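You operate a simulated robot arm through the tools that you are given. There is no shell and no other tool.

You are at the controls of a simulated robot arm. One attempt, no reset.

TASK
Drop 20 ml into the little green bowl and slide the flag to what the screen says.
Fine: bowl on the leak check's seat; spout swung back; no water spilt; the other two bowls stay.

The check looks at the end state, three seconds after you hand in, the way a careful person would. Anything else that was tipped, shoved, dropped, spilled or broken makes it a failure.

THE ROBOT
A 7-joint arm with a fingered hand, fixed in place. Base frame: the origin is on the floor under the middle of its stand, x ahead of it, y to its left, z up. Units: m, degrees, N and s.
With the tool pointing down near the work surface it reaches from about 0.18 to 0.82 m from the base axis. Its first joint turns from -143.0 to 143.0 degrees. Payload 3 kg.
Tool frame: the origin (TCP) lies between the finger pads and is the grasp point; the fingertips stand 0.026 m ahead of it; z points along the fingers, y is the line along which they close. The gripper opens to 0.148 m; its body begins 0.073 m behind the TCP. The gripper is a hand of 3 fingers: y runs from the thumb to the fingers, the wrist lies at [0, 0, -0.229] in the tool frame.
Orientation is that of the tool frame in the base frame, as a unit quaternion [x, y, z, w]. With the fingers straight down and closing along the base's y, the tool's x points along the base's -x, its y along +y and its z along -z.

THE INTERFACE
- The arm moves only by the tool send_rows. Its argument "plan" is a list of rows, each an object (a shift or turn left out is 0) with "xyz": the shift along the base's x, y, z in units of 50 mm (1.0 is 50 mm), a list of three; "turn": the turn, a rotation vector about the base's x, y, z in units of 4 degrees (1.0 is 4 degrees), a list of three. In form: [{"xyz": [dx, dy, dz], "turn": [ax, ay, az]}, ...]. A call has 1 to 20 rows; each row shifts and turns the commanded pose from where the row before left it. A call with a number of a shift or a turn outside -1 to 1 is refused whole. A row lasts 0.2 s, in which the tool goes at most 0.05 m and 8.6 degrees; a call with a longer step from one row to the next is refused whole. Where a pose cannot be reached the arm comes as near as it can. A force on the tool above 40 N (or 10 N above the force at the start of the call, whichever is more), or a blocked arm, ends the call early, and 0.2 s more pass. In this call time passes only in rows, and 0.2 s behind the last. The reply holds the time, the measured pose of the TCP, the force on the tool along the base axes, the opening and the grip force, in the units named above and with some noise, with the torque about the TCP (base axes, N m) and any sound that the robot's microphone picked up.
- Cameras (640 x 400 px; columns grow to the right, rows downward): "scene" is fixed at [0.0512, -0.5, 1.4181]; the picture's right is [0.06, -1.00, 0.00], its down [-0.46, -0.03, -0.89] and it looks along [0.89, 0.05, -0.46] (base axes); focal length 324 px, centre (320, 200). "wrist" rides on the gripper at [0.068, -0.039, -0.09] in the tool frame; the picture's right is [0.50, 0.87, 0.00], its down [-0.66, 0.38, -0.65] and it looks along [-0.57, 0.33, 0.76] (tool axes); focal length 222 px, centre (320, 200). There is no depth. A picture from a camera that has moved, and an enlarged one, comes with that camera's place and axes in the base frame and with its lens.
- get_image(camera): a new picture of that camera. It takes no simulated time.
- slide_trunk(by): slides the trunk up (or, below 0, down) by that many m; the arm rides with it, the base frame stays. It gives what a move gives, with no picture.
- move_fingers(finger1, finger2, thumb_bend): sets how far each is bent, from 0 (flat) to 1 (curled in); at 0.3 the hand is open as for a grip, at 0.7 the pads meet at the TCP. One left out holds its place. A second passes; each finger stops where it meets its share of the squeeze, and holds until it gets a number again. It is the only way to open and close the hand. It gives what a move gives, with no picture; readings hold the bend of each and the force on the fingers (four entries, about 0 where the hand has none), thumb and palm.
- inspect(camera, box): a new picture of the part [left, top, right, bottom] of that camera's present view, enlarged. It takes no simulated time.
- finish_job(): hands the job in; it is judged then, once.

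Nothing tells you positions but the pictures and the camera data. Unless the task says otherwise, let go and move clear before handing in.

The tools are called as a command line: name --argument value ..., lists and objects as JSON in quotes. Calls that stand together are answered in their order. send_rows: Moves the arm, as the interface text tells. Its arguments: {"type":"object","properties":{"plan":{"type":"array","items":{"type":"object","properties":{"xyz":{"type":"array","items":{"type":"number"}},"turn":{"type":"array","items":{"type":"number"}}}}}},"required":["plan"]} The other tools are called the same way: slide_trunk (by) moves the trunk up or down; move_fingers (finger1, finger2, thumb_bend) moves the fingers one by one; get_image (camera) takes a picture; inspect (camera, box) takes an enlarged picture of a part of a camera's view; finish_job () hands the job in.

At the start:

```text
clock: 0.0
ee_pos: [0.6434, -0.6356, 1.1864]
orientation: [0.0, 1.0, 0.0, 0.0]
wrist_force: [0.0, -0.1, -0.3]
ft_torque: [0.0, 0.01, 0.01]
grip_width: 0.1481
finger_force: 0.1
shape: jaw
bend: [0.3, 0.3, 0.3]
finger forces: [0.0, 0.1, 0.0, 0.1, 0.0, 0.0]
trunk travel left (down, up): [-0.858, 0.032]
```

scene: 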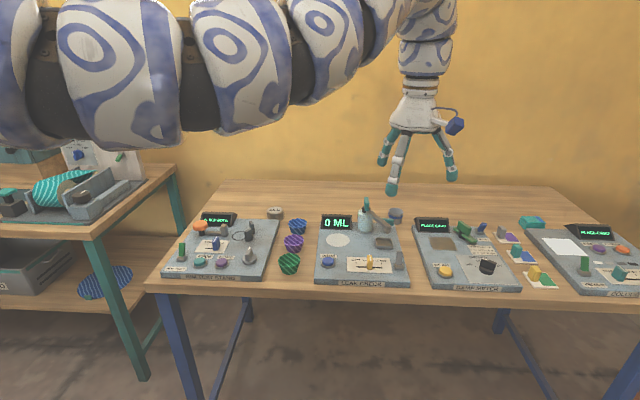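
wrist: 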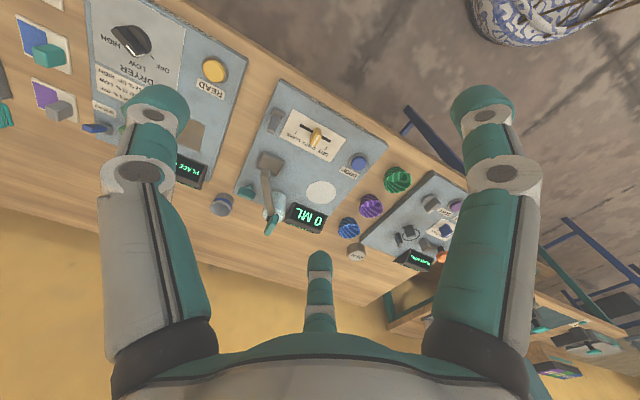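

I see a bench with several stations; the leak check board is near the middle of the scene image, with three small bowls (blue, purple, green) to its left. First I will look closer at the station and the bowls.

inspect --camera "scene" --box '[270, 190, 430, 290]'

inspect --camera "wrist" --box '[220, 70, 440, 260]'

inspect --camera "scene" --box '[150, 190, 310, 290]'

inspect --camera "scene" --box '[310, 200, 420, 290]'

```text
4.00 times, centred on (350, 240) of scene
camera zoom: at [0.0512, -0.5, 1.4181], right [0.06, -1.0, 0.0], down [-0.46, -0.03, -0.89], along [0.89, 0.05, -0.46], focal length 1298 px, centre (200, 40)
```

zoom: 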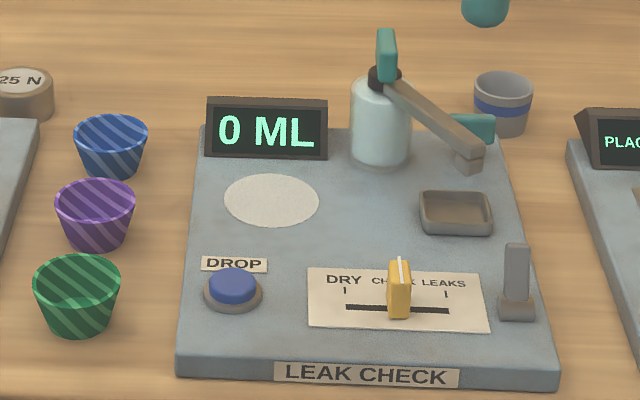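

```text
2.11 times, centred on (330, 165) of wrist
camera zoom: at [0.5755, -0.6753, 1.2759], right [-0.5, 0.87, 0.0], down [0.65, 0.38, 0.65], along [0.57, 0.33, -0.76], focal length 468 px, centre (299, 274)
```

zoom: 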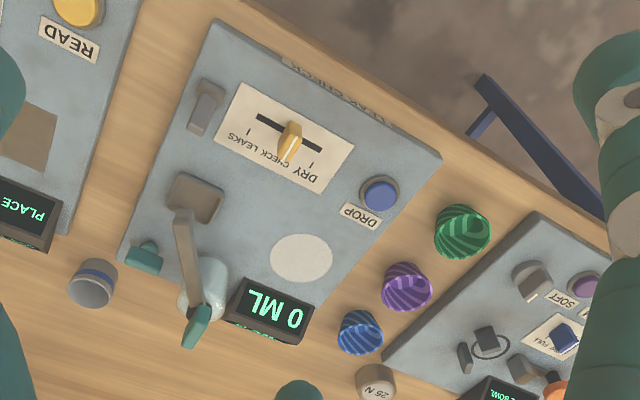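

```text
4.00 times, centred on (230, 240) of scene
camera zoom: at [0.0512, -0.5, 1.4181], right [0.06, -1.0, 0.0], down [-0.46, -0.03, -0.89], along [0.89, 0.05, -0.46], focal length 1298 px, centre (680, 40)
```

zoom: 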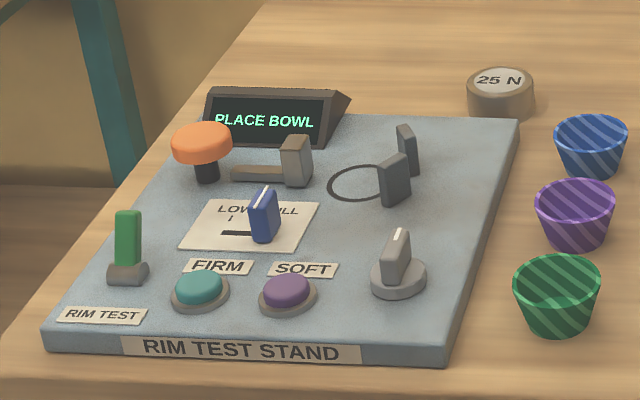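

```text
4.44 times, centred on (365, 245) of scene
camera zoom: at [0.0512, -0.5, 1.4181], right [0.06, -1.0, 0.0], down [-0.46, -0.03, -0.89], along [0.89, 0.05, -0.46], focal length 1442 px, centre (120, 0)
```

zoom: 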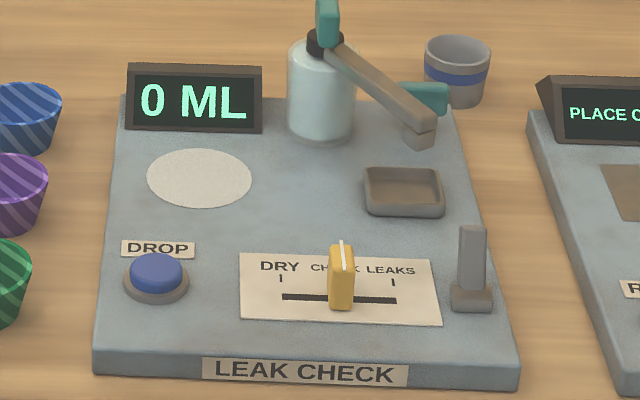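

The green bowl's rim is near (0.74, -0.38, 0.87). The leak-check seat (white disc) is near (0.86, -0.51), and the spout is parked over the grey tray. I'll lower the trunk a little while the hand is still in front of the table edge, then look again to get better positions.

slide_trunk --by -0.12

get_image --camera "wrist"

get_image --camera "scene"

```text
clock: 1.5
ee_pos: [0.6422, -0.636, 1.0667]
orientation: [-0.001, 1.0, 0.0, 0.0]
wrist_force: [-0.5, -0.3, -0.4]
ft_torque: [0.0, 0.03, -0.02]
grip_width: 0.1479
finger_force: 0.1
shape: jaw
bend: [0.3, 0.3, 0.3]
finger forces: [0.1, 0.0, 0.0, 0.1, 0.1, 0.0]
trunk travel left (down, up): [-0.738, 0.152]
```

```text
taken
camera wrist: at [0.5755, -0.6752, 1.156], right [-0.5, 0.87, 0.0], down [0.65, 0.38, 0.65], along [0.57, 0.33, -0.76], focal length 222 px, centre (320, 200)
```

wrist: 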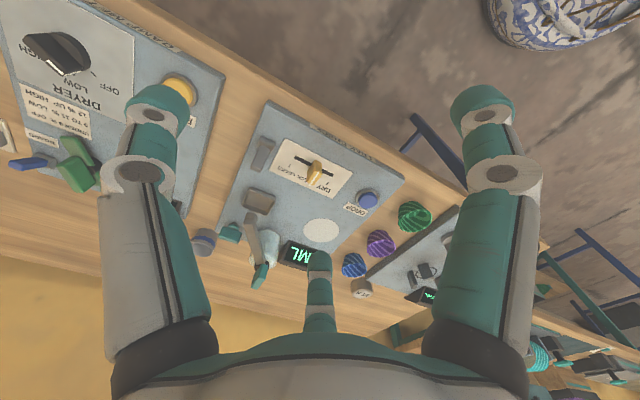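

```text
taken
```

scene: 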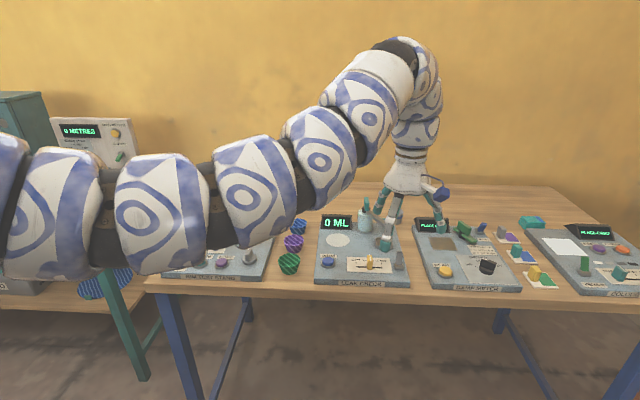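

The trunk is down 0.12 and everything is clear. I'll enlarge the wrist view to locate the parts of the leak-check board.

inspect --camera "wrist" --box '[200, 90, 440, 300]'

inspect --camera "wrist" --box '[210, 170, 320, 290]'

inspect --camera "scene" --box '[270, 200, 420, 295]'

```text
1.90 times, centred on (320, 195) of wrist
camera zoom: at [0.5755, -0.6752, 1.156], right [-0.5, 0.87, 0.0], down [0.65, 0.38, 0.65], along [0.57, 0.33, -0.76], focal length 423 px, centre (320, 210)
```

zoom: 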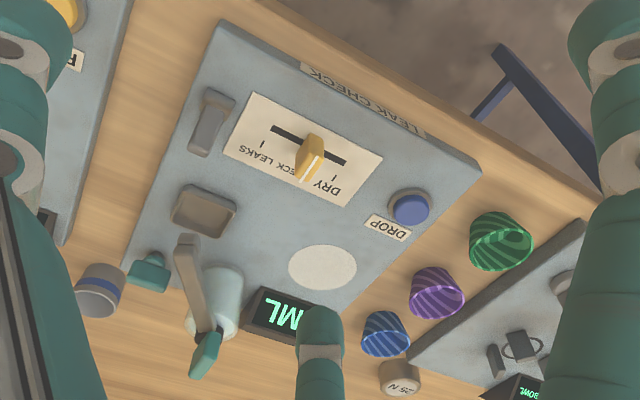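

```text
3.33 times, centred on (265, 230) of wrist
camera zoom: at [0.5755, -0.6752, 1.156], right [-0.5, 0.87, 0.0], down [0.65, 0.38, 0.65], along [0.57, 0.33, -0.76], focal length 740 px, centre (503, 100)
```

zoom: 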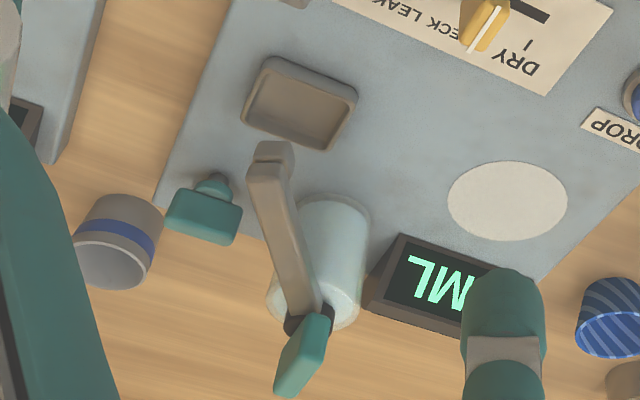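

```text
4.21 times, centred on (345, 248) of scene
camera zoom: at [0.0512, -0.5, 1.4181], right [0.06, -1.0, 0.0], down [-0.46, -0.03, -0.89], along [0.89, 0.05, -0.46], focal length 1366 px, centre (215, 0)
```

zoom: 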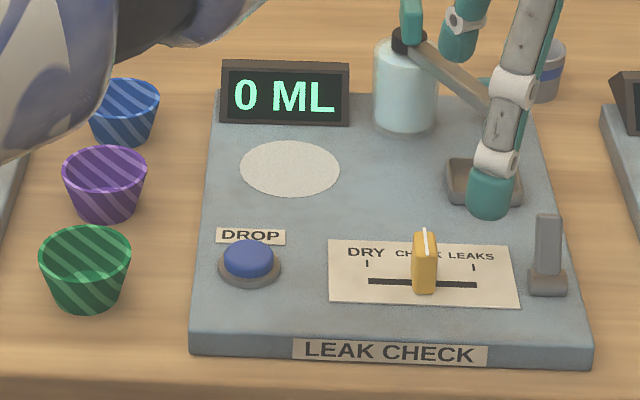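

Triangulated so far:
- Seat: (0.861, -0.508, 0.865)
- Green bowl rim: centre (0.741, -0.379, 0.878), about 58 mm across
- Table: z about 0.843
- Spout pivot: about (0.933, -0.594), with the nozzle over the tray

The three digits sit 120° apart, so I'll go above the green bowl and turn +30°. That points one digit toward me and the other two at ±60° away from the purple bowl.

send_rows --plan '[{"xyz": [0.2475, 0.6425, 0], "turn": [0, 0, 0.9375]}, {"xyz": [0.2475, 0.6425, 0], "turn": [0, 0, 0.9375]}, {"xyz": [0.2475, 0.6425, 0], "turn": [0, 0, 0.9375]}, {"xyz": [0.2475, 0.6425, 0], "turn": [0, 0, 0.9375]}, {"xyz": [0.2475, 0.6425, 0], "turn": [0, 0, 0.9375]}, {"xyz": [0.2475, 0.6425, 0], "turn": [0, 0, 0.9375]}, {"xyz": [0.2475, 0.6425, 0], "turn": [0, 0, 0.9375]}, {"xyz": [0.2475, 0.6425, 0], "turn": [0, 0, 0.9375]}]'

get_image --camera "wrist"

get_image --camera "scene"

```text
clock: 3.3
ee_pos: [0.7516, -0.3834, 1.05]
orientation: [-0.26, 0.966, 0.0, 0.002]
wrist_force: [0.3, 0.2, -0.6]
ft_torque: [-0.01, 0.03, 0.01]
grip_width: 0.1477
finger_force: 0.0
shape: jaw
bend: [0.3, 0.3, 0.3]
finger forces: [0.0, 0.1, 0.1, 0.0, 0.0, 0.0]
out of reach, approached as far as the arm can: row 1, 2, 3, 5
trunk travel left (down, up): [-0.738, 0.152]
```

```text
taken
camera wrist: at [0.7125, -0.4528, 1.1383], right [-0.87, 0.5, 0.0], down [0.38, 0.66, 0.66], along [0.33, 0.57, -0.76], focal length 222 px, centre (320, 200)
```

wrist: 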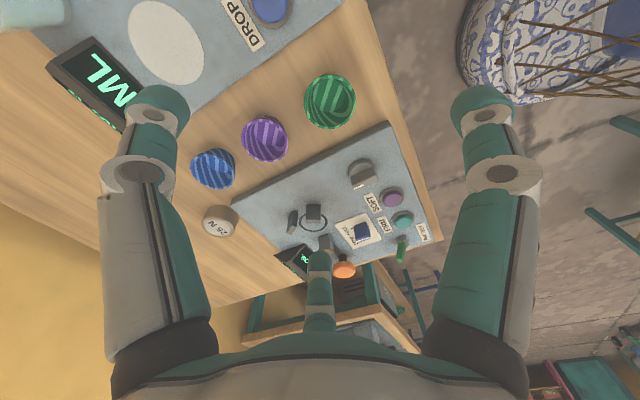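

```text
taken
```

scene: 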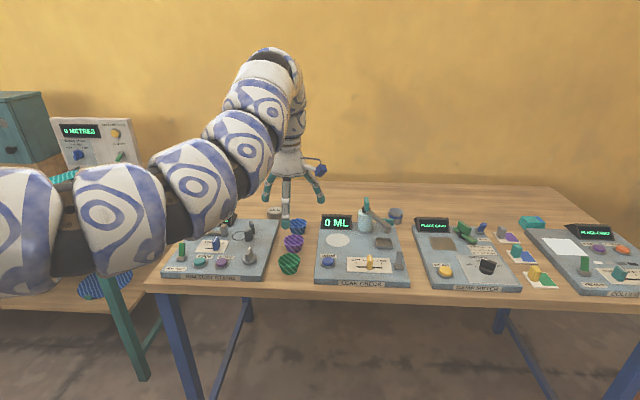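

The hand is now above the bowls with the right yaw. I'll enlarge the wrist view to refine the bowl positions.

inspect --camera "wrist" --box '[180, 60, 380, 185]'

inspect --camera "scene" --box '[270, 200, 420, 295]'

```text
3.20 times, centred on (280, 122) of wrist
camera zoom: at [0.7125, -0.4528, 1.1383], right [-0.87, 0.5, 0.0], down [0.38, 0.66, 0.66], along [0.33, 0.57, -0.76], focal length 711 px, centre (448, 448)
```

zoom: 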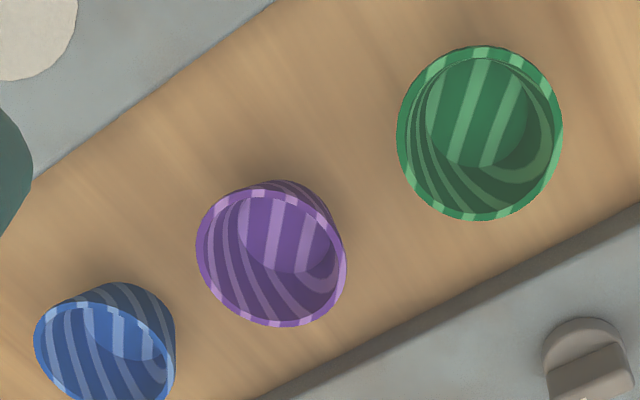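

```text
4.21 times, centred on (345, 248) of scene
camera zoom: at [0.0512, -0.5, 1.4181], right [0.06, -1.0, 0.0], down [-0.46, -0.03, -0.89], along [0.89, 0.05, -0.46], focal length 1366 px, centre (215, 0)
```

zoom: 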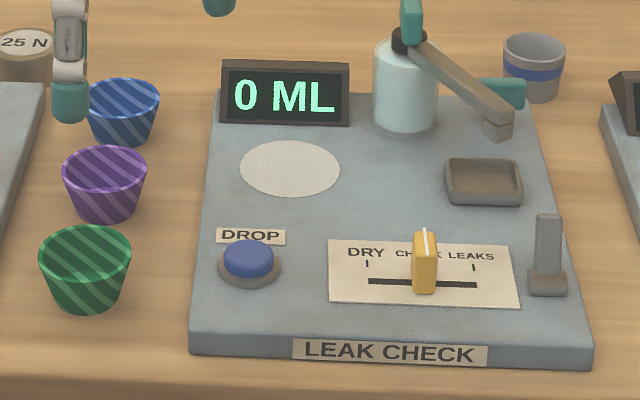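

The refined green bowl centre is (0.743, -0.378), and the purple bowl is about 93 mm behind it. I'll half-close the digits so they fit around the bowl, and check the opening in the air.

move_fingers --finger1 0.46 --finger2 0.46 --thumb_bend 0.46

get_image --camera "wrist"

inspect --camera "scene" --box '[220, 90, 380, 290]'

```text
clock: 4.3
ee_pos: [0.7526, -0.3858, 1.0484]
orientation: [-0.26, 0.966, 0.0, 0.002]
wrist_force: [0.5, -0.7, -0.1]
ft_torque: [-0.02, 0.01, 0.02]
grip_width: 0.0757
finger_force: 0.0
shape: fingers
bend: [0.46, 0.46, 0.46]
finger forces: [0.0, 0.0, 0.1, 0.0, 0.0, 0.1]
trunk travel left (down, up): [-0.738, 0.152]
```

```text
taken
camera wrist: at [0.7124, -0.4531, 1.1383], right [-0.87, 0.5, 0.0], down [0.38, 0.66, 0.66], along [0.33, 0.57, -0.76], focal length 222 px, centre (320, 200)
```

wrist: 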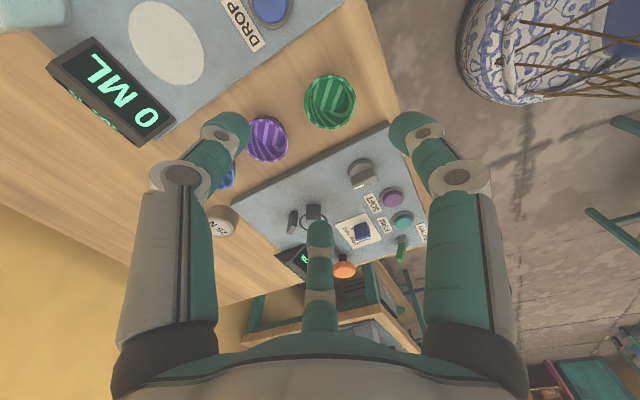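

```text
2.00 times, centred on (300, 190) of scene
camera zoom: at [0.0512, -0.5, 1.4181], right [0.06, -1.0, 0.0], down [-0.46, -0.03, -0.89], along [0.89, 0.05, -0.46], focal length 649 px, centre (360, 220)
```

zoom: 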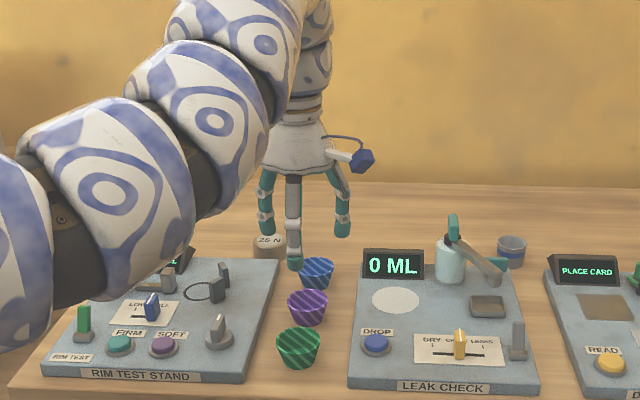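

The opening is now about 76 mm and the digit tips sit at about 55 mm radius, which clears both boards. I'll descend partway, centre over the bowl and check.

send_rows --plan '[{"xyz": [-0.045, 0.04, -0.5]}, {"xyz": [-0.045, 0.04, -0.5]}, {"xyz": [-0.045, 0.04, -0.5]}, {"xyz": [-0.045, 0.04, -0.5]}]'

move_fingers --finger1 0.47 --finger2 0.47 --thumb_bend 0.47

get_image --camera "wrist"

inspect --camera "scene" --box '[220, 150, 380, 290]'

```text
clock: 5.3
ee_pos: [0.7418, -0.3762, 0.9507]
orientation: [-0.26, 0.966, 0.0, 0.0]
wrist_force: [-0.2, 0.0, 0.2]
ft_torque: [-0.01, -0.02, 0.01]
grip_width: 0.0756
finger_force: 0.0
shape: fingers
bend: [0.46, 0.46, 0.46]
finger forces: [0.1, 0.0, 0.0, 0.0, 0.0, 0.1]
trunk travel left (down, up): [-0.738, 0.152]
```

```text
clock: 6.3
ee_pos: [0.7422, -0.3763, 0.9501]
orientation: [-0.259, 0.966, 0.0, 0.001]
wrist_force: [0.9, -0.6, 0.2]
ft_torque: [0.01, 0.02, 0.0]
grip_width: 0.0724
finger_force: 0.1
shape: fingers
bend: [0.47, 0.47, 0.47]
finger forces: [0.0, 0.0, 0.1, 0.0, 0.0, 0.1]
trunk travel left (down, up): [-0.738, 0.152]
```

```text
taken
camera wrist: at [0.7021, -0.4441, 1.0396], right [-0.87, 0.5, 0.0], down [0.38, 0.66, 0.65], along [0.33, 0.57, -0.76], focal length 222 px, centre (320, 200)
```

wrist: 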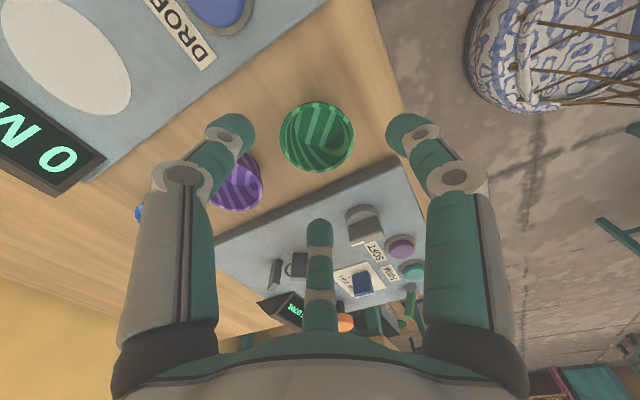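

```text
2.86 times, centred on (300, 220) of scene
camera zoom: at [0.0512, -0.5, 1.4181], right [0.06, -1.0, 0.0], down [-0.46, -0.03, -0.89], along [0.89, 0.05, -0.46], focal length 927 px, centre (377, 143)
```

zoom: 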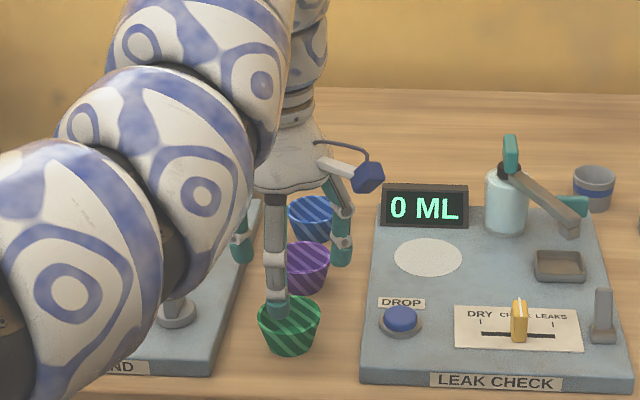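

The bowl is centred at (0.742, -0.379) and the tips straddle it. I'll descend slowly to grip height, in two steps.

send_rows --plan '[{"xyz": [0, -0.025, -0.4]}, {"xyz": [0, -0.025, -0.3]}, {"xyz": [0, 0, -0.3]}]'

get_image --camera "wrist"

inspect --camera "scene" --box '[220, 180, 380, 290]'

```text
clock: 7.1
ee_pos: [0.7419, -0.3793, 0.8993]
orientation: [-0.259, 0.966, 0.0, 0.0]
wrist_force: [-0.5, 0.0, 0.8]
ft_torque: [-0.01, 0.01, 0.02]
grip_width: 0.0725
finger_force: 0.0
shape: fingers
bend: [0.47, 0.47, 0.47]
finger forces: [0.0, 0.1, 0.1, 0.1, 0.1, 0.0]
trunk travel left (down, up): [-0.738, 0.152]
```

```text
taken
camera wrist: at [0.7033, -0.4463, 0.9887], right [-0.87, 0.5, 0.0], down [0.38, 0.66, 0.65], along [0.33, 0.57, -0.76], focal length 222 px, centre (320, 200)
```

wrist: 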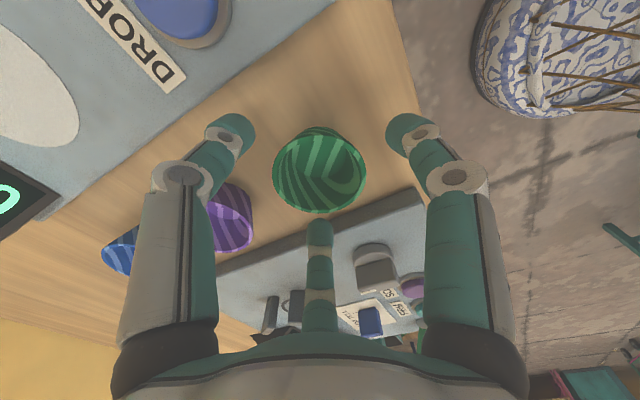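

```text
3.64 times, centred on (300, 235) of scene
camera zoom: at [0.0512, -0.5, 1.4181], right [0.06, -1.0, 0.0], down [-0.46, -0.03, -0.89], along [0.89, 0.05, -0.46], focal length 1180 px, centre (393, 73)
```

zoom: 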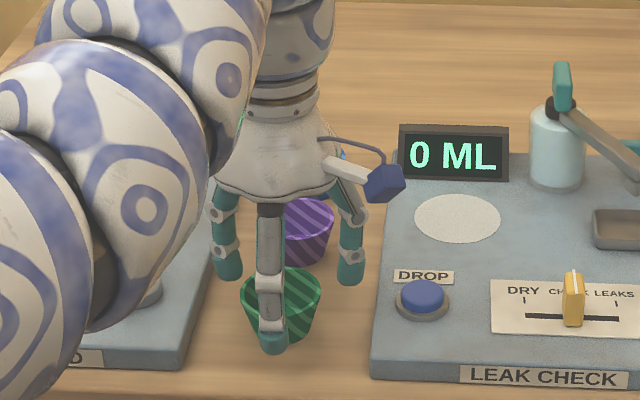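

The tips straddle the rim and clear both boards. I'll go down the last 24 mm.

send_rows --plan '[{"xyz": [0, 0, -0.2]}, {"xyz": [0, 0, -0.16]}, {"xyz": [0, 0, -0.12]}]'

get_image --camera "wrist"

inspect --camera "scene" --box '[220, 180, 380, 290]'

```text
clock: 7.9
ee_pos: [0.7438, -0.3785, 0.8782]
orientation: [-0.259, 0.966, 0.0, 0.001]
wrist_force: [-0.2, -0.5, -0.9]
ft_torque: [0.0, 0.0, -0.04]
grip_width: 0.0724
finger_force: 0.1
shape: fingers
bend: [0.47, 0.47, 0.47]
finger forces: [0.1, 0.0, 0.1, 0.0, 0.0, 0.1]
trunk travel left (down, up): [-0.738, 0.152]
```

```text
taken
camera wrist: at [0.7044, -0.4463, 0.9667], right [-0.87, 0.5, 0.0], down [0.38, 0.66, 0.65], along [0.33, 0.57, -0.76], focal length 222 px, centre (320, 200)
```

wrist: 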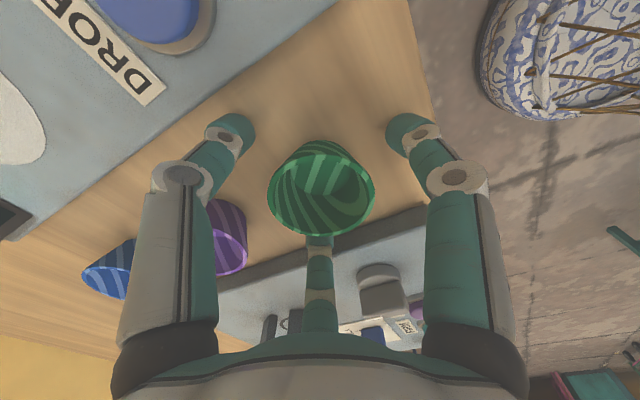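

```text
3.64 times, centred on (300, 235) of scene
camera zoom: at [0.0512, -0.5, 1.4181], right [0.06, -1.0, 0.0], down [-0.46, -0.03, -0.89], along [0.89, 0.05, -0.46], focal length 1180 px, centre (393, 73)
```

zoom: 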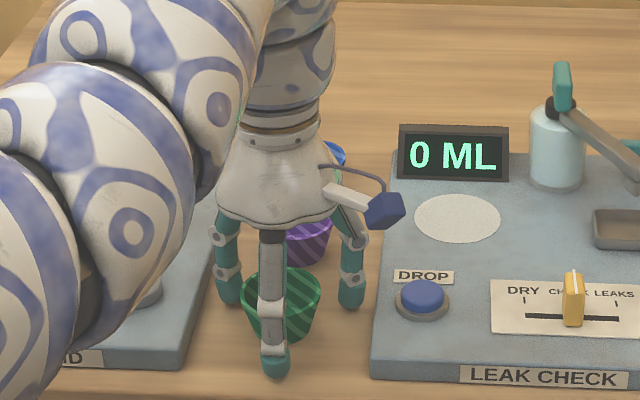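

The tips are around the bowl just above the table. I'll go 3 mm lower, then close gently in small steps while watching the finger forces.

send_rows --plan '[{"xyz": [-0.02, -0.02, -0.07]}]'

move_fingers --finger1 0.5 --finger2 0.5 --thumb_bend 0.5

get_image --camera "wrist"

```text
clock: 8.3
ee_pos: [0.7425, -0.38, 0.8726]
orientation: [-0.259, 0.966, 0.0, 0.001]
wrist_force: [0.8, 0.0, -0.5]
ft_torque: [-0.02, -0.01, 0.01]
grip_width: 0.0724
finger_force: 0.0
shape: fingers
bend: [0.47, 0.47, 0.47]
finger forces: [0.1, 0.1, 0.0, 0.1, 0.1, 0.0]
trunk travel left (down, up): [-0.738, 0.152]
```

```text
clock: 9.3
ee_pos: [0.7418, -0.3805, 0.8749]
orientation: [-0.26, 0.966, -0.001, 0.0]
wrist_force: [-0.2, 0.0, 3.6]
ft_torque: [0.0, 0.15, -0.01]
grip_width: 0.0644
finger_force: 1.6
shape: fingers
bend: [0.49, 0.5, 0.5]
finger forces: [2.7, 0.5, 0.1, 0.1, 0.3, 0.1]
trunk travel left (down, up): [-0.738, 0.152]
```

```text
taken
camera wrist: at [0.7027, -0.4479, 0.9635], right [-0.87, 0.5, 0.0], down [0.38, 0.66, 0.65], along [0.33, 0.57, -0.76], focal length 222 px, centre (320, 200)
```

wrist: 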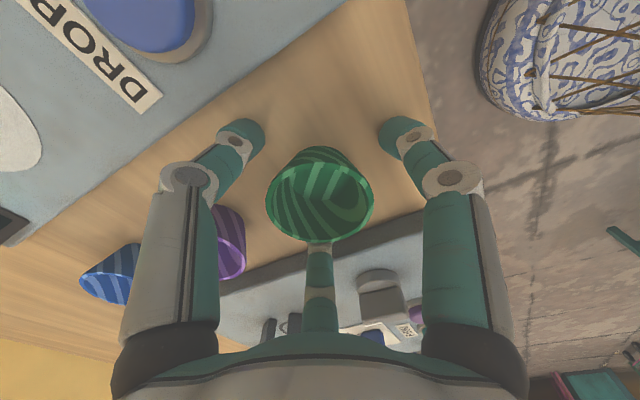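

Finger 1 reads 2.7 N with an upward force at the front, so the front tip seems to be touching the table. I'll raise 5 mm and read again.

send_rows --plan '[{"xyz": [0, 0, 0.1]}]'

inspect --camera "scene" --box '[250, 200, 340, 290]'

```text
clock: 9.7
ee_pos: [0.7417, -0.3796, 0.878]
orientation: [-0.26, 0.966, 0.001, 0.0]
wrist_force: [0.5, 0.9, -0.1]
ft_torque: [0.0, 0.0, 0.01]
grip_width: 0.0624
finger_force: 0.0
shape: fingers
bend: [0.5, 0.5, 0.5]
finger forces: [0.1, 0.1, 0.0, 0.0, 0.0, 0.1]
trunk travel left (down, up): [-0.738, 0.152]
```

```text
4.44 times, centred on (295, 245) of scene
camera zoom: at [0.0512, -0.5, 1.4181], right [0.06, -1.0, 0.0], down [-0.46, -0.03, -0.89], along [0.89, 0.05, -0.46], focal length 1442 px, centre (431, 0)
```

zoom: 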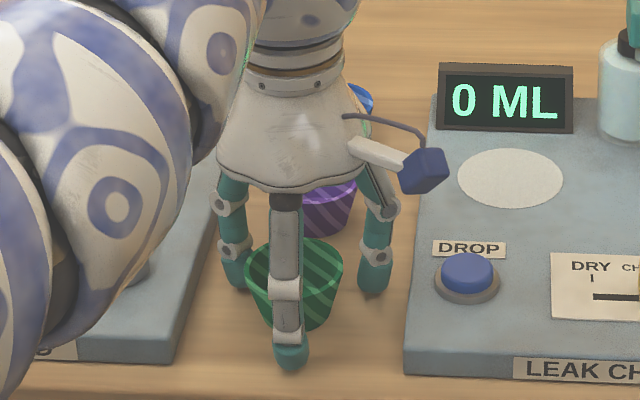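

All forces are back to zero, so it was table contact. I'll keep closing in small steps at this height.

move_fingers --finger1 0.53 --finger2 0.53 --thumb_bend 0.53

get_image --camera "wrist"

```text
clock: 10.7
ee_pos: [0.7421, -0.3799, 0.8785]
orientation: [-0.26, 0.966, 0.0, -0.001]
wrist_force: [0.0, 0.2, -0.3]
ft_torque: [0.03, -0.02, 0.01]
grip_width: 0.0528
finger_force: 0.2
shape: fingers
bend: [0.53, 0.53, 0.53]
finger forces: [0.0, 0.0, 0.0, 0.0, 0.0, 0.0]
trunk travel left (down, up): [-0.738, 0.152]
```

```text
taken
camera wrist: at [0.7025, -0.4478, 0.9674], right [-0.87, 0.5, 0.0], down [0.38, 0.66, 0.65], along [0.33, 0.57, -0.76], focal length 222 px, centre (320, 200)
```

wrist: 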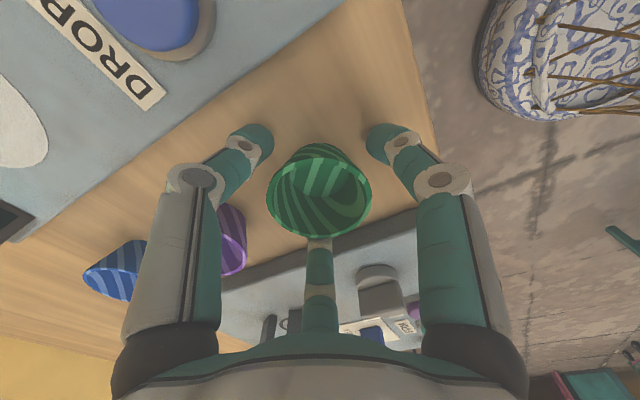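

There is still no contact at 0.53, so I'll keep closing.

move_fingers --finger1 0.56 --finger2 0.56 --thumb_bend 0.56

get_image --camera "wrist"

```text
clock: 11.7
ee_pos: [0.7412, -0.3805, 0.8782]
orientation: [-0.26, 0.966, 0.0, 0.0]
wrist_force: [-0.3, 0.1, 0.3]
ft_torque: [0.01, 0.01, -0.02]
grip_width: 0.0427
finger_force: 0.1
shape: fingers
bend: [0.56, 0.56, 0.56]
finger forces: [0.0, 0.1, 0.1, 0.1, 0.1, 0.0]
trunk travel left (down, up): [-0.738, 0.152]
```

```text
taken
camera wrist: at [0.7025, -0.4478, 0.9674], right [-0.87, 0.5, 0.0], down [0.38, 0.66, 0.65], along [0.33, 0.57, -0.76], focal length 222 px, centre (320, 200)
```

wrist: 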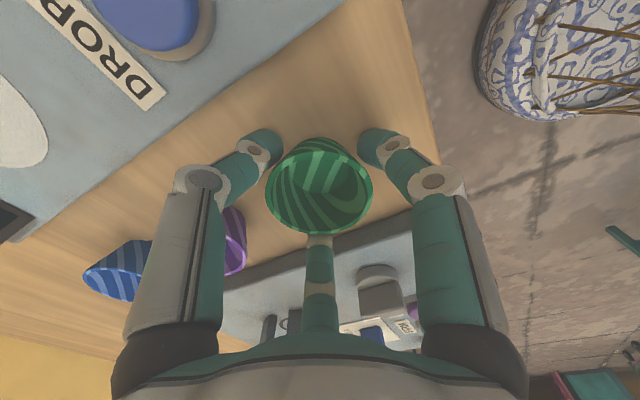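

The tips are close to the wall now. I'll take smaller steps.

move_fingers --finger1 0.58 --finger2 0.58 --thumb_bend 0.58

get_image --camera "wrist"

inspect --camera "scene" --box '[250, 200, 340, 290]'

```text
clock: 12.7
ee_pos: [0.7424, -0.3802, 0.8784]
orientation: [-0.259, 0.966, 0.0, 0.0]
wrist_force: [0.1, -0.7, 0.1]
ft_torque: [0.02, -0.04, 0.04]
grip_width: 0.0398
finger_force: 0.2
shape: fingers
bend: [0.57, 0.57, 0.57]
finger forces: [0.1, 0.1, 0.0, 0.1, 0.1, 0.0]
trunk travel left (down, up): [-0.738, 0.152]
```

```text
taken
camera wrist: at [0.7025, -0.4478, 0.9674], right [-0.87, 0.5, 0.0], down [0.38, 0.66, 0.65], along [0.33, 0.57, -0.76], focal length 222 px, centre (320, 200)
```

wrist: 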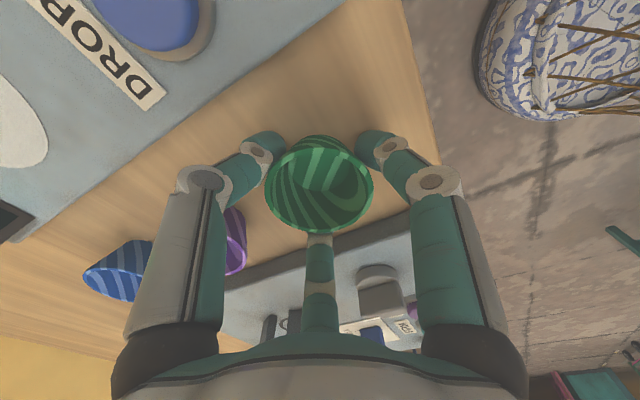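

```text
4.44 times, centred on (295, 245) of scene
camera zoom: at [0.0512, -0.5, 1.4181], right [0.06, -1.0, 0.0], down [-0.46, -0.03, -0.89], along [0.89, 0.05, -0.46], focal length 1442 px, centre (431, 0)
```

zoom: 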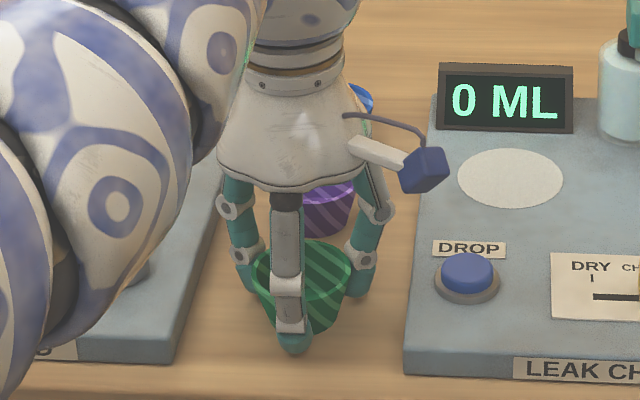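

The digits stopped at 0.57 with 0.58 commanded, so they are just touching. I'll command more closure to build up grip force.

move_fingers --finger1 0.62 --finger2 0.62 --thumb_bend 0.62

get_image --camera "wrist"

```text
clock: 13.7
ee_pos: [0.7412, -0.381, 0.8783]
orientation: [-0.259, 0.966, 0.0, 0.0]
wrist_force: [0.9, -0.5, -0.8]
ft_torque: [-0.05, -0.02, 0.01]
grip_width: 0.0355
finger_force: 5.6
shape: fingers
bend: [0.58, 0.57, 0.59]
finger forces: [3.3, 3.8, 0.0, 0.0, 4.1, 0.1]
trunk travel left (down, up): [-0.738, 0.152]
```

```text
taken
camera wrist: at [0.7025, -0.4478, 0.9674], right [-0.87, 0.5, 0.0], down [0.38, 0.66, 0.65], along [0.33, 0.57, -0.76], focal length 222 px, centre (320, 200)
```

wrist: 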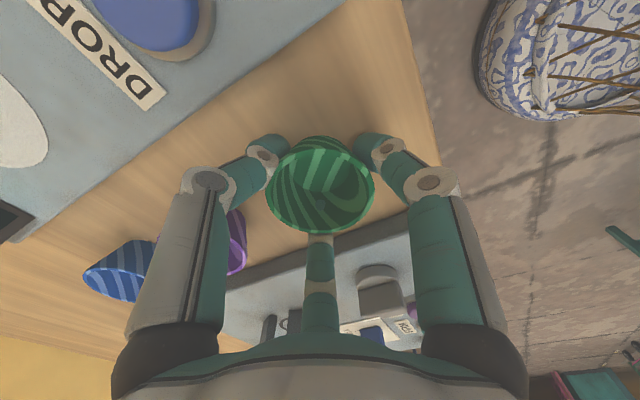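

All three digits now hold with about 4 N each. I'll do a small test lift.

send_rows --plan '[{"xyz": [0, 0, 0.2]}, {"xyz": [0, 0, 0.3]}, {"xyz": [0, 0, 0.4]}]'

get_image --camera "wrist"

inspect --camera "scene" --box '[250, 180, 420, 290]'

```text
clock: 14.5
ee_pos: [0.7422, -0.3792, 0.9218]
orientation: [-0.259, 0.966, 0.0, 0.0]
wrist_force: [-1.1, -0.1, -0.6]
ft_torque: [0.01, -0.02, 0.04]
grip_width: 0.0355
finger_force: 5.6
shape: fingers
bend: [0.58, 0.57, 0.59]
finger forces: [3.4, 3.9, 0.0, 0.0, 4.1, 0.0]
trunk travel left (down, up): [-0.738, 0.152]
```

```text
taken
camera wrist: at [0.7031, -0.4474, 1.0115], right [-0.87, 0.5, 0.0], down [0.38, 0.66, 0.65], along [0.33, 0.57, -0.76], focal length 222 px, centre (320, 200)
```

wrist: 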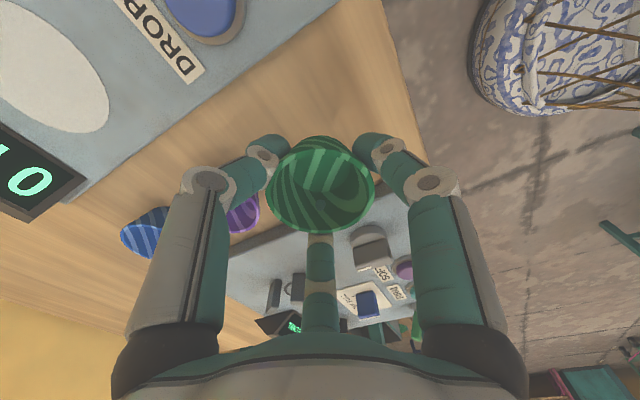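

```text
3.64 times, centred on (335, 235) of scene
camera zoom: at [0.0512, -0.5, 1.4181], right [0.06, -1.0, 0.0], down [-0.46, -0.03, -0.89], along [0.89, 0.05, -0.46], focal length 1180 px, centre (266, 73)
```

zoom: 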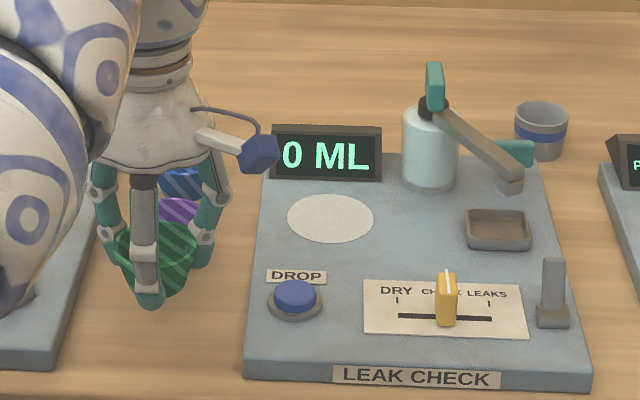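

The bowl is lifted and steady in the grip. I'll raise it a little and carry it to a point above the seat.

send_rows --plan '[{"xyz": [0, 0, 0.6]}, {"xyz": [0.25, -0.27, 0.15]}, {"xyz": [0.35, -0.38, 0]}, {"xyz": [0.35, -0.38, 0]}, {"xyz": [0.35, -0.38, 0]}, {"xyz": [0.35, -0.38, 0]}, {"xyz": [0.35, -0.38, 0]}, {"xyz": [0.25, -0.27, 0]}]'

get_image --camera "wrist"

get_image --camera "scene"

```text
clock: 16.3
ee_pos: [0.8543, -0.5015, 0.9615]
orientation: [-0.261, 0.965, 0.0, 0.001]
wrist_force: [0.2, 1.1, 0.2]
ft_torque: [-0.04, 0.0, 0.02]
grip_width: 0.035
finger_force: 5.6
shape: fingers
bend: [0.58, 0.57, 0.59]
finger forces: [3.4, 4.1, 0.0, 0.0, 4.1, 0.0]
trunk travel left (down, up): [-0.738, 0.152]
```

```text
taken
camera wrist: at [0.8159, -0.5684, 1.0506], right [-0.87, 0.5, 0.0], down [0.38, 0.66, 0.65], along [0.33, 0.57, -0.76], focal length 222 px, centre (320, 200)
```

wrist: 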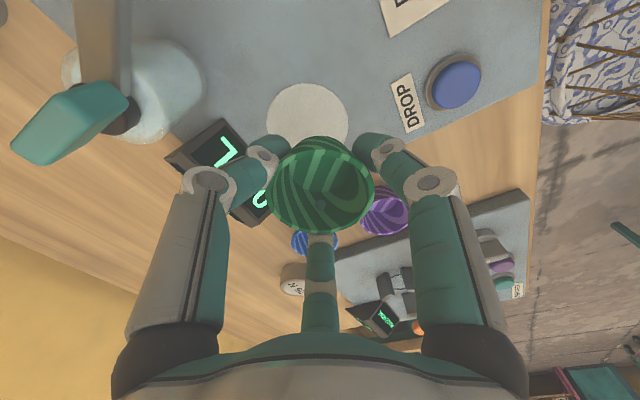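

```text
taken
```

scene: 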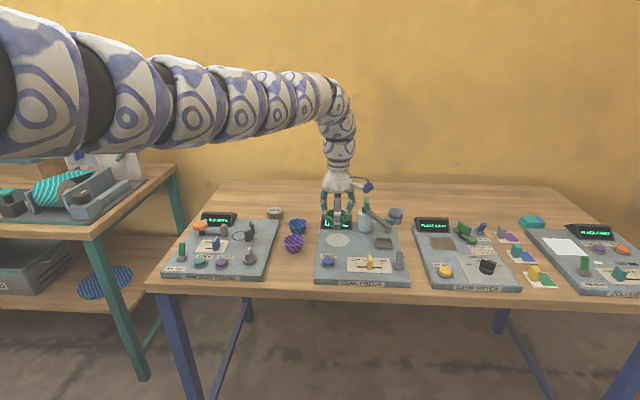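

The bowl hangs above the white seat, and the arm can reach it. I'll lower to just above the seat while centring.

send_rows --plan '[{"xyz": [0.05, -0.03, -0.35]}, {"xyz": [0.05, -0.03, -0.35]}, {"xyz": [0.05, -0.03, -0.27]}]'

get_image --camera "wrist"

inspect --camera "scene" --box '[290, 180, 420, 290]'

```text
clock: 17.1
ee_pos: [0.8497, -0.5029, 0.9334]
orientation: [-0.258, 0.966, 0.001, -0.001]
wrist_force: [0.3, -0.1, -0.1]
ft_torque: [-0.02, 0.02, 0.02]
grip_width: 0.0353
finger_force: 5.4
shape: fingers
bend: [0.58, 0.57, 0.59]
finger forces: [3.2, 4.0, 0.0, 0.0, 3.9, 0.0]
out of reach, approached as far as the arm can: row 2, 3
trunk travel left (down, up): [-0.738, 0.152]
```

```text
taken
camera wrist: at [0.8104, -0.5701, 1.0217], right [-0.87, 0.5, 0.0], down [0.38, 0.65, 0.65], along [0.33, 0.57, -0.76], focal length 222 px, centre (320, 200)
```

wrist: 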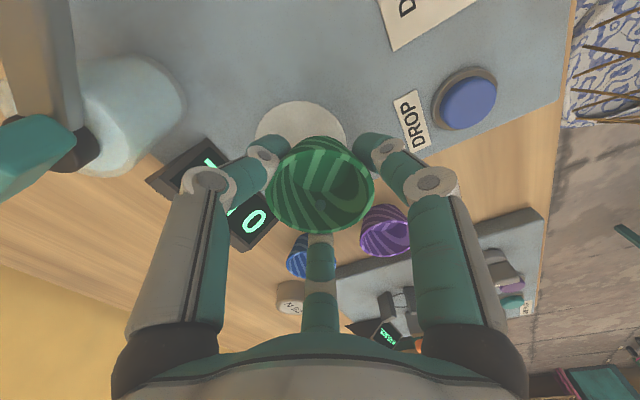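

```text
3.64 times, centred on (355, 235) of scene
camera zoom: at [0.0512, -0.5, 1.4181], right [0.06, -1.0, 0.0], down [-0.46, -0.03, -0.89], along [0.89, 0.05, -0.46], focal length 1180 px, centre (193, 73)
```

zoom: 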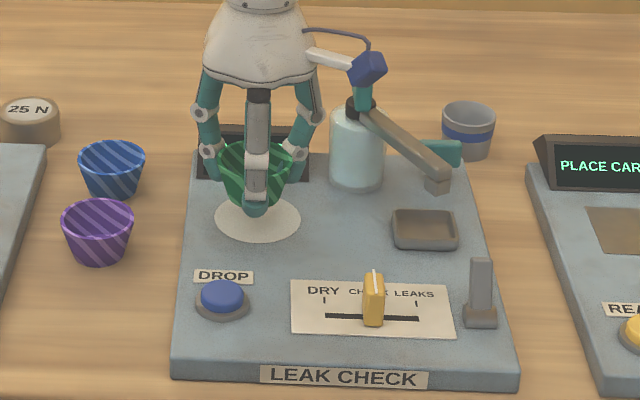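

The arm is at the limit of its reach here because the shoulder sits too high. I'll raise the hand, then lower the trunk so the shoulder is level with the wrist.

send_rows --plan '[{"xyz": [0, 0, 0.5]}, {"xyz": [0, 0, 0.5]}, {"xyz": [0, 0, 0.5]}]'

slide_trunk --by -0.08

get_image --camera "wrist"

get_image --camera "scene"

```text
clock: 17.9
ee_pos: [0.8507, -0.5028, 1.0069]
orientation: [-0.26, 0.966, 0.002, -0.001]
wrist_force: [0.5, -0.2, -0.2]
ft_torque: [0.01, 0.0, 0.0]
grip_width: 0.0351
finger_force: 5.4
shape: fingers
bend: [0.58, 0.57, 0.59]
finger forces: [3.3, 3.9, 0.0, 0.1, 3.9, 0.0]
trunk travel left (down, up): [-0.738, 0.152]
```

```text
clock: 19.1
ee_pos: [0.8516, -0.503, 0.9278]
orientation: [-0.26, 0.966, 0.0, 0.001]
wrist_force: [-0.5, 0.3, -0.6]
ft_torque: [-0.01, -0.03, 0.02]
grip_width: 0.0351
finger_force: 5.7
shape: fingers
bend: [0.58, 0.57, 0.59]
finger forces: [3.1, 3.9, 0.0, 0.0, 4.0, 0.0]
trunk travel left (down, up): [-0.658, 0.232]
```

```text
taken
camera wrist: at [0.8119, -0.5704, 1.0177], right [-0.87, 0.5, 0.0], down [0.38, 0.66, 0.65], along [0.33, 0.57, -0.76], focal length 222 px, centre (320, 200)
```

wrist: 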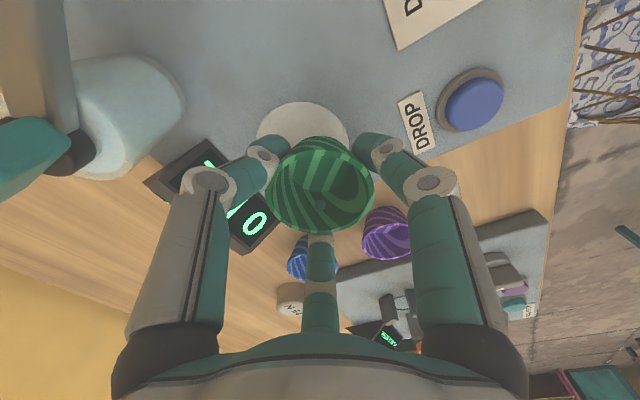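

```text
taken
```

scene: 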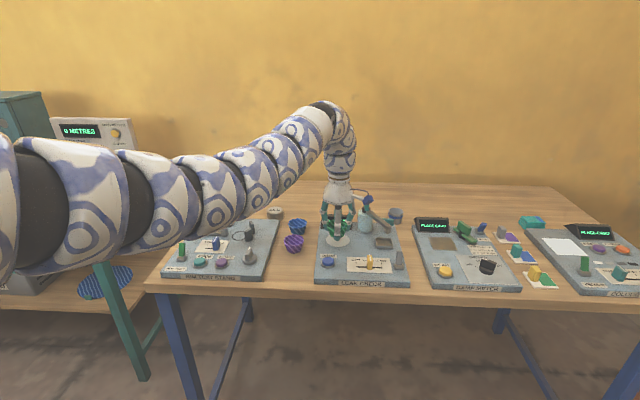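

The trunk is lower and the hand is back above the seat. I'll shift to the seat centre and lower to a little above contact.

send_rows --plan '[{"xyz": [0.11, -0.035, -0.12]}, {"xyz": [0.11, -0.035, -0.12]}, {"xyz": [0, 0, -0.12]}]'

get_image --camera "wrist"

inspect --camera "scene" --box '[290, 180, 420, 290]'

```text
clock: 19.9
ee_pos: [0.8613, -0.5079, 0.91]
orientation: [-0.259, 0.966, 0.0, 0.0]
wrist_force: [-0.3, -0.1, -0.6]
ft_torque: [0.01, -0.02, -0.03]
grip_width: 0.0347
finger_force: 5.7
shape: fingers
bend: [0.58, 0.57, 0.6]
finger forces: [3.1, 3.9, 0.0, 0.1, 4.1, 0.0]
trunk travel left (down, up): [-0.658, 0.232]
```

```text
taken
camera wrist: at [0.8222, -0.574, 0.9992], right [-0.87, 0.5, 0.0], down [0.38, 0.66, 0.65], along [0.33, 0.57, -0.76], focal length 222 px, centre (320, 200)
```

wrist: 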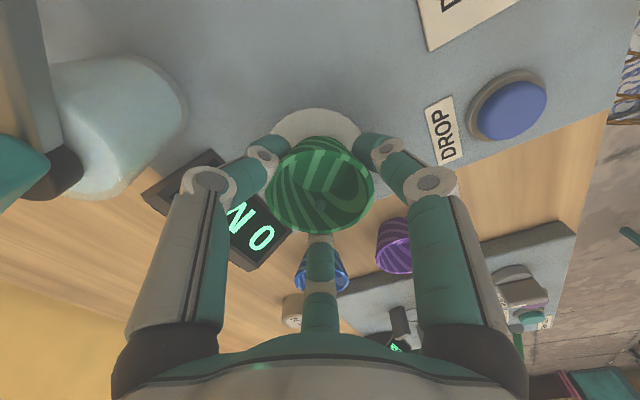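

```text
3.64 times, centred on (355, 235) of scene
camera zoom: at [0.0512, -0.5, 1.4181], right [0.06, -1.0, 0.0], down [-0.46, -0.03, -0.89], along [0.89, 0.05, -0.46], focal length 1180 px, centre (193, 73)
```

zoom: 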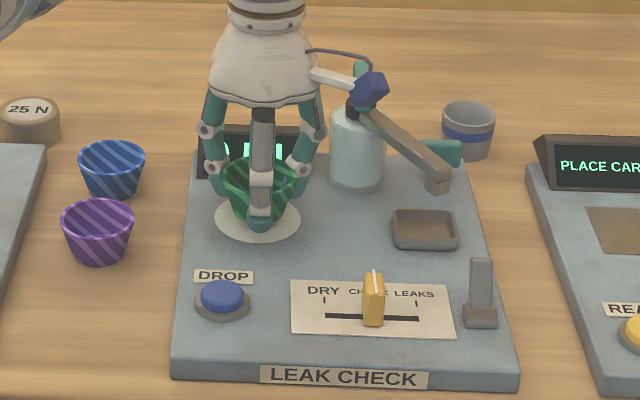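

The bowl is centred over the seat. I'll lower in small steps until it touches.

send_rows --plan '[{"xyz": [0, 0, -0.08]}, {"xyz": [0, 0, -0.06]}]'

send_rows --plan '[{"xyz": [0, 0, -0.06]}]'

```text
clock: 20.5
ee_pos: [0.8619, -0.5059, 0.9026]
orientation: [-0.259, 0.966, 0.0, 0.0]
wrist_force: [-0.1, 0.0, -0.2]
ft_torque: [0.01, 0.0, 0.0]
grip_width: 0.0351
finger_force: 5.9
shape: fingers
bend: [0.58, 0.57, 0.6]
finger forces: [3.2, 4.0, 0.0, 0.1, 3.9, 0.0]
trunk travel left (down, up): [-0.658, 0.232]
```

```text
clock: 20.9
ee_pos: [0.8612, -0.5066, 0.9008]
orientation: [-0.259, 0.966, 0.0, 0.0]
wrist_force: [-0.6, 0.0, -0.2]
ft_torque: [0.02, 0.02, 0.01]
grip_width: 0.0349
finger_force: 5.6
shape: fingers
bend: [0.58, 0.57, 0.6]
finger forces: [3.2, 4.1, 0.0, 0.1, 3.9, 0.0]
trunk travel left (down, up): [-0.658, 0.232]
```

No contact yet at about 0.901, so I'll continue in 2 mm steps.

send_rows --plan '[{"xyz": [0, 0, -0.04]}]'

send_rows --plan '[{"xyz": [0, 0, -0.03]}]'

inspect --camera "scene" --box '[290, 180, 420, 290]'

```text
clock: 21.3
ee_pos: [0.8619, -0.5066, 0.8989]
orientation: [-0.26, 0.966, 0.0, 0.0]
wrist_force: [-0.1, -0.6, 1.4]
ft_torque: [0.0, 0.01, 0.06]
grip_width: 0.0351
finger_force: 5.6
shape: fingers
bend: [0.58, 0.58, 0.59]
finger forces: [3.2, 3.5, 0.0, 0.1, 4.3, 0.1]
trunk travel left (down, up): [-0.658, 0.232]
```

```text
clock: 21.7
ee_pos: [0.8614, -0.5065, 0.8968]
orientation: [-0.26, 0.966, 0.0, 0.0]
wrist_force: [0.7, -1.1, 4.3]
ft_torque: [0.0, 0.03, 0.0]
grip_width: 0.0339
finger_force: 5.4
shape: fingers
bend: [0.58, 0.58, 0.6]
finger forces: [2.9, 3.2, 0.0, 0.0, 4.0, 0.0]
trunk travel left (down, up): [-0.658, 0.232]
```

```text
3.64 times, centred on (355, 235) of scene
camera zoom: at [0.0512, -0.5, 1.4181], right [0.06, -1.0, 0.0], down [-0.46, -0.03, -0.89], along [0.89, 0.05, -0.46], focal length 1180 px, centre (193, 73)
```

zoom: 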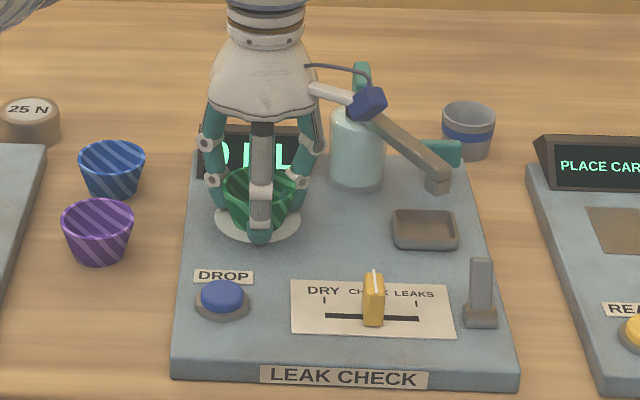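

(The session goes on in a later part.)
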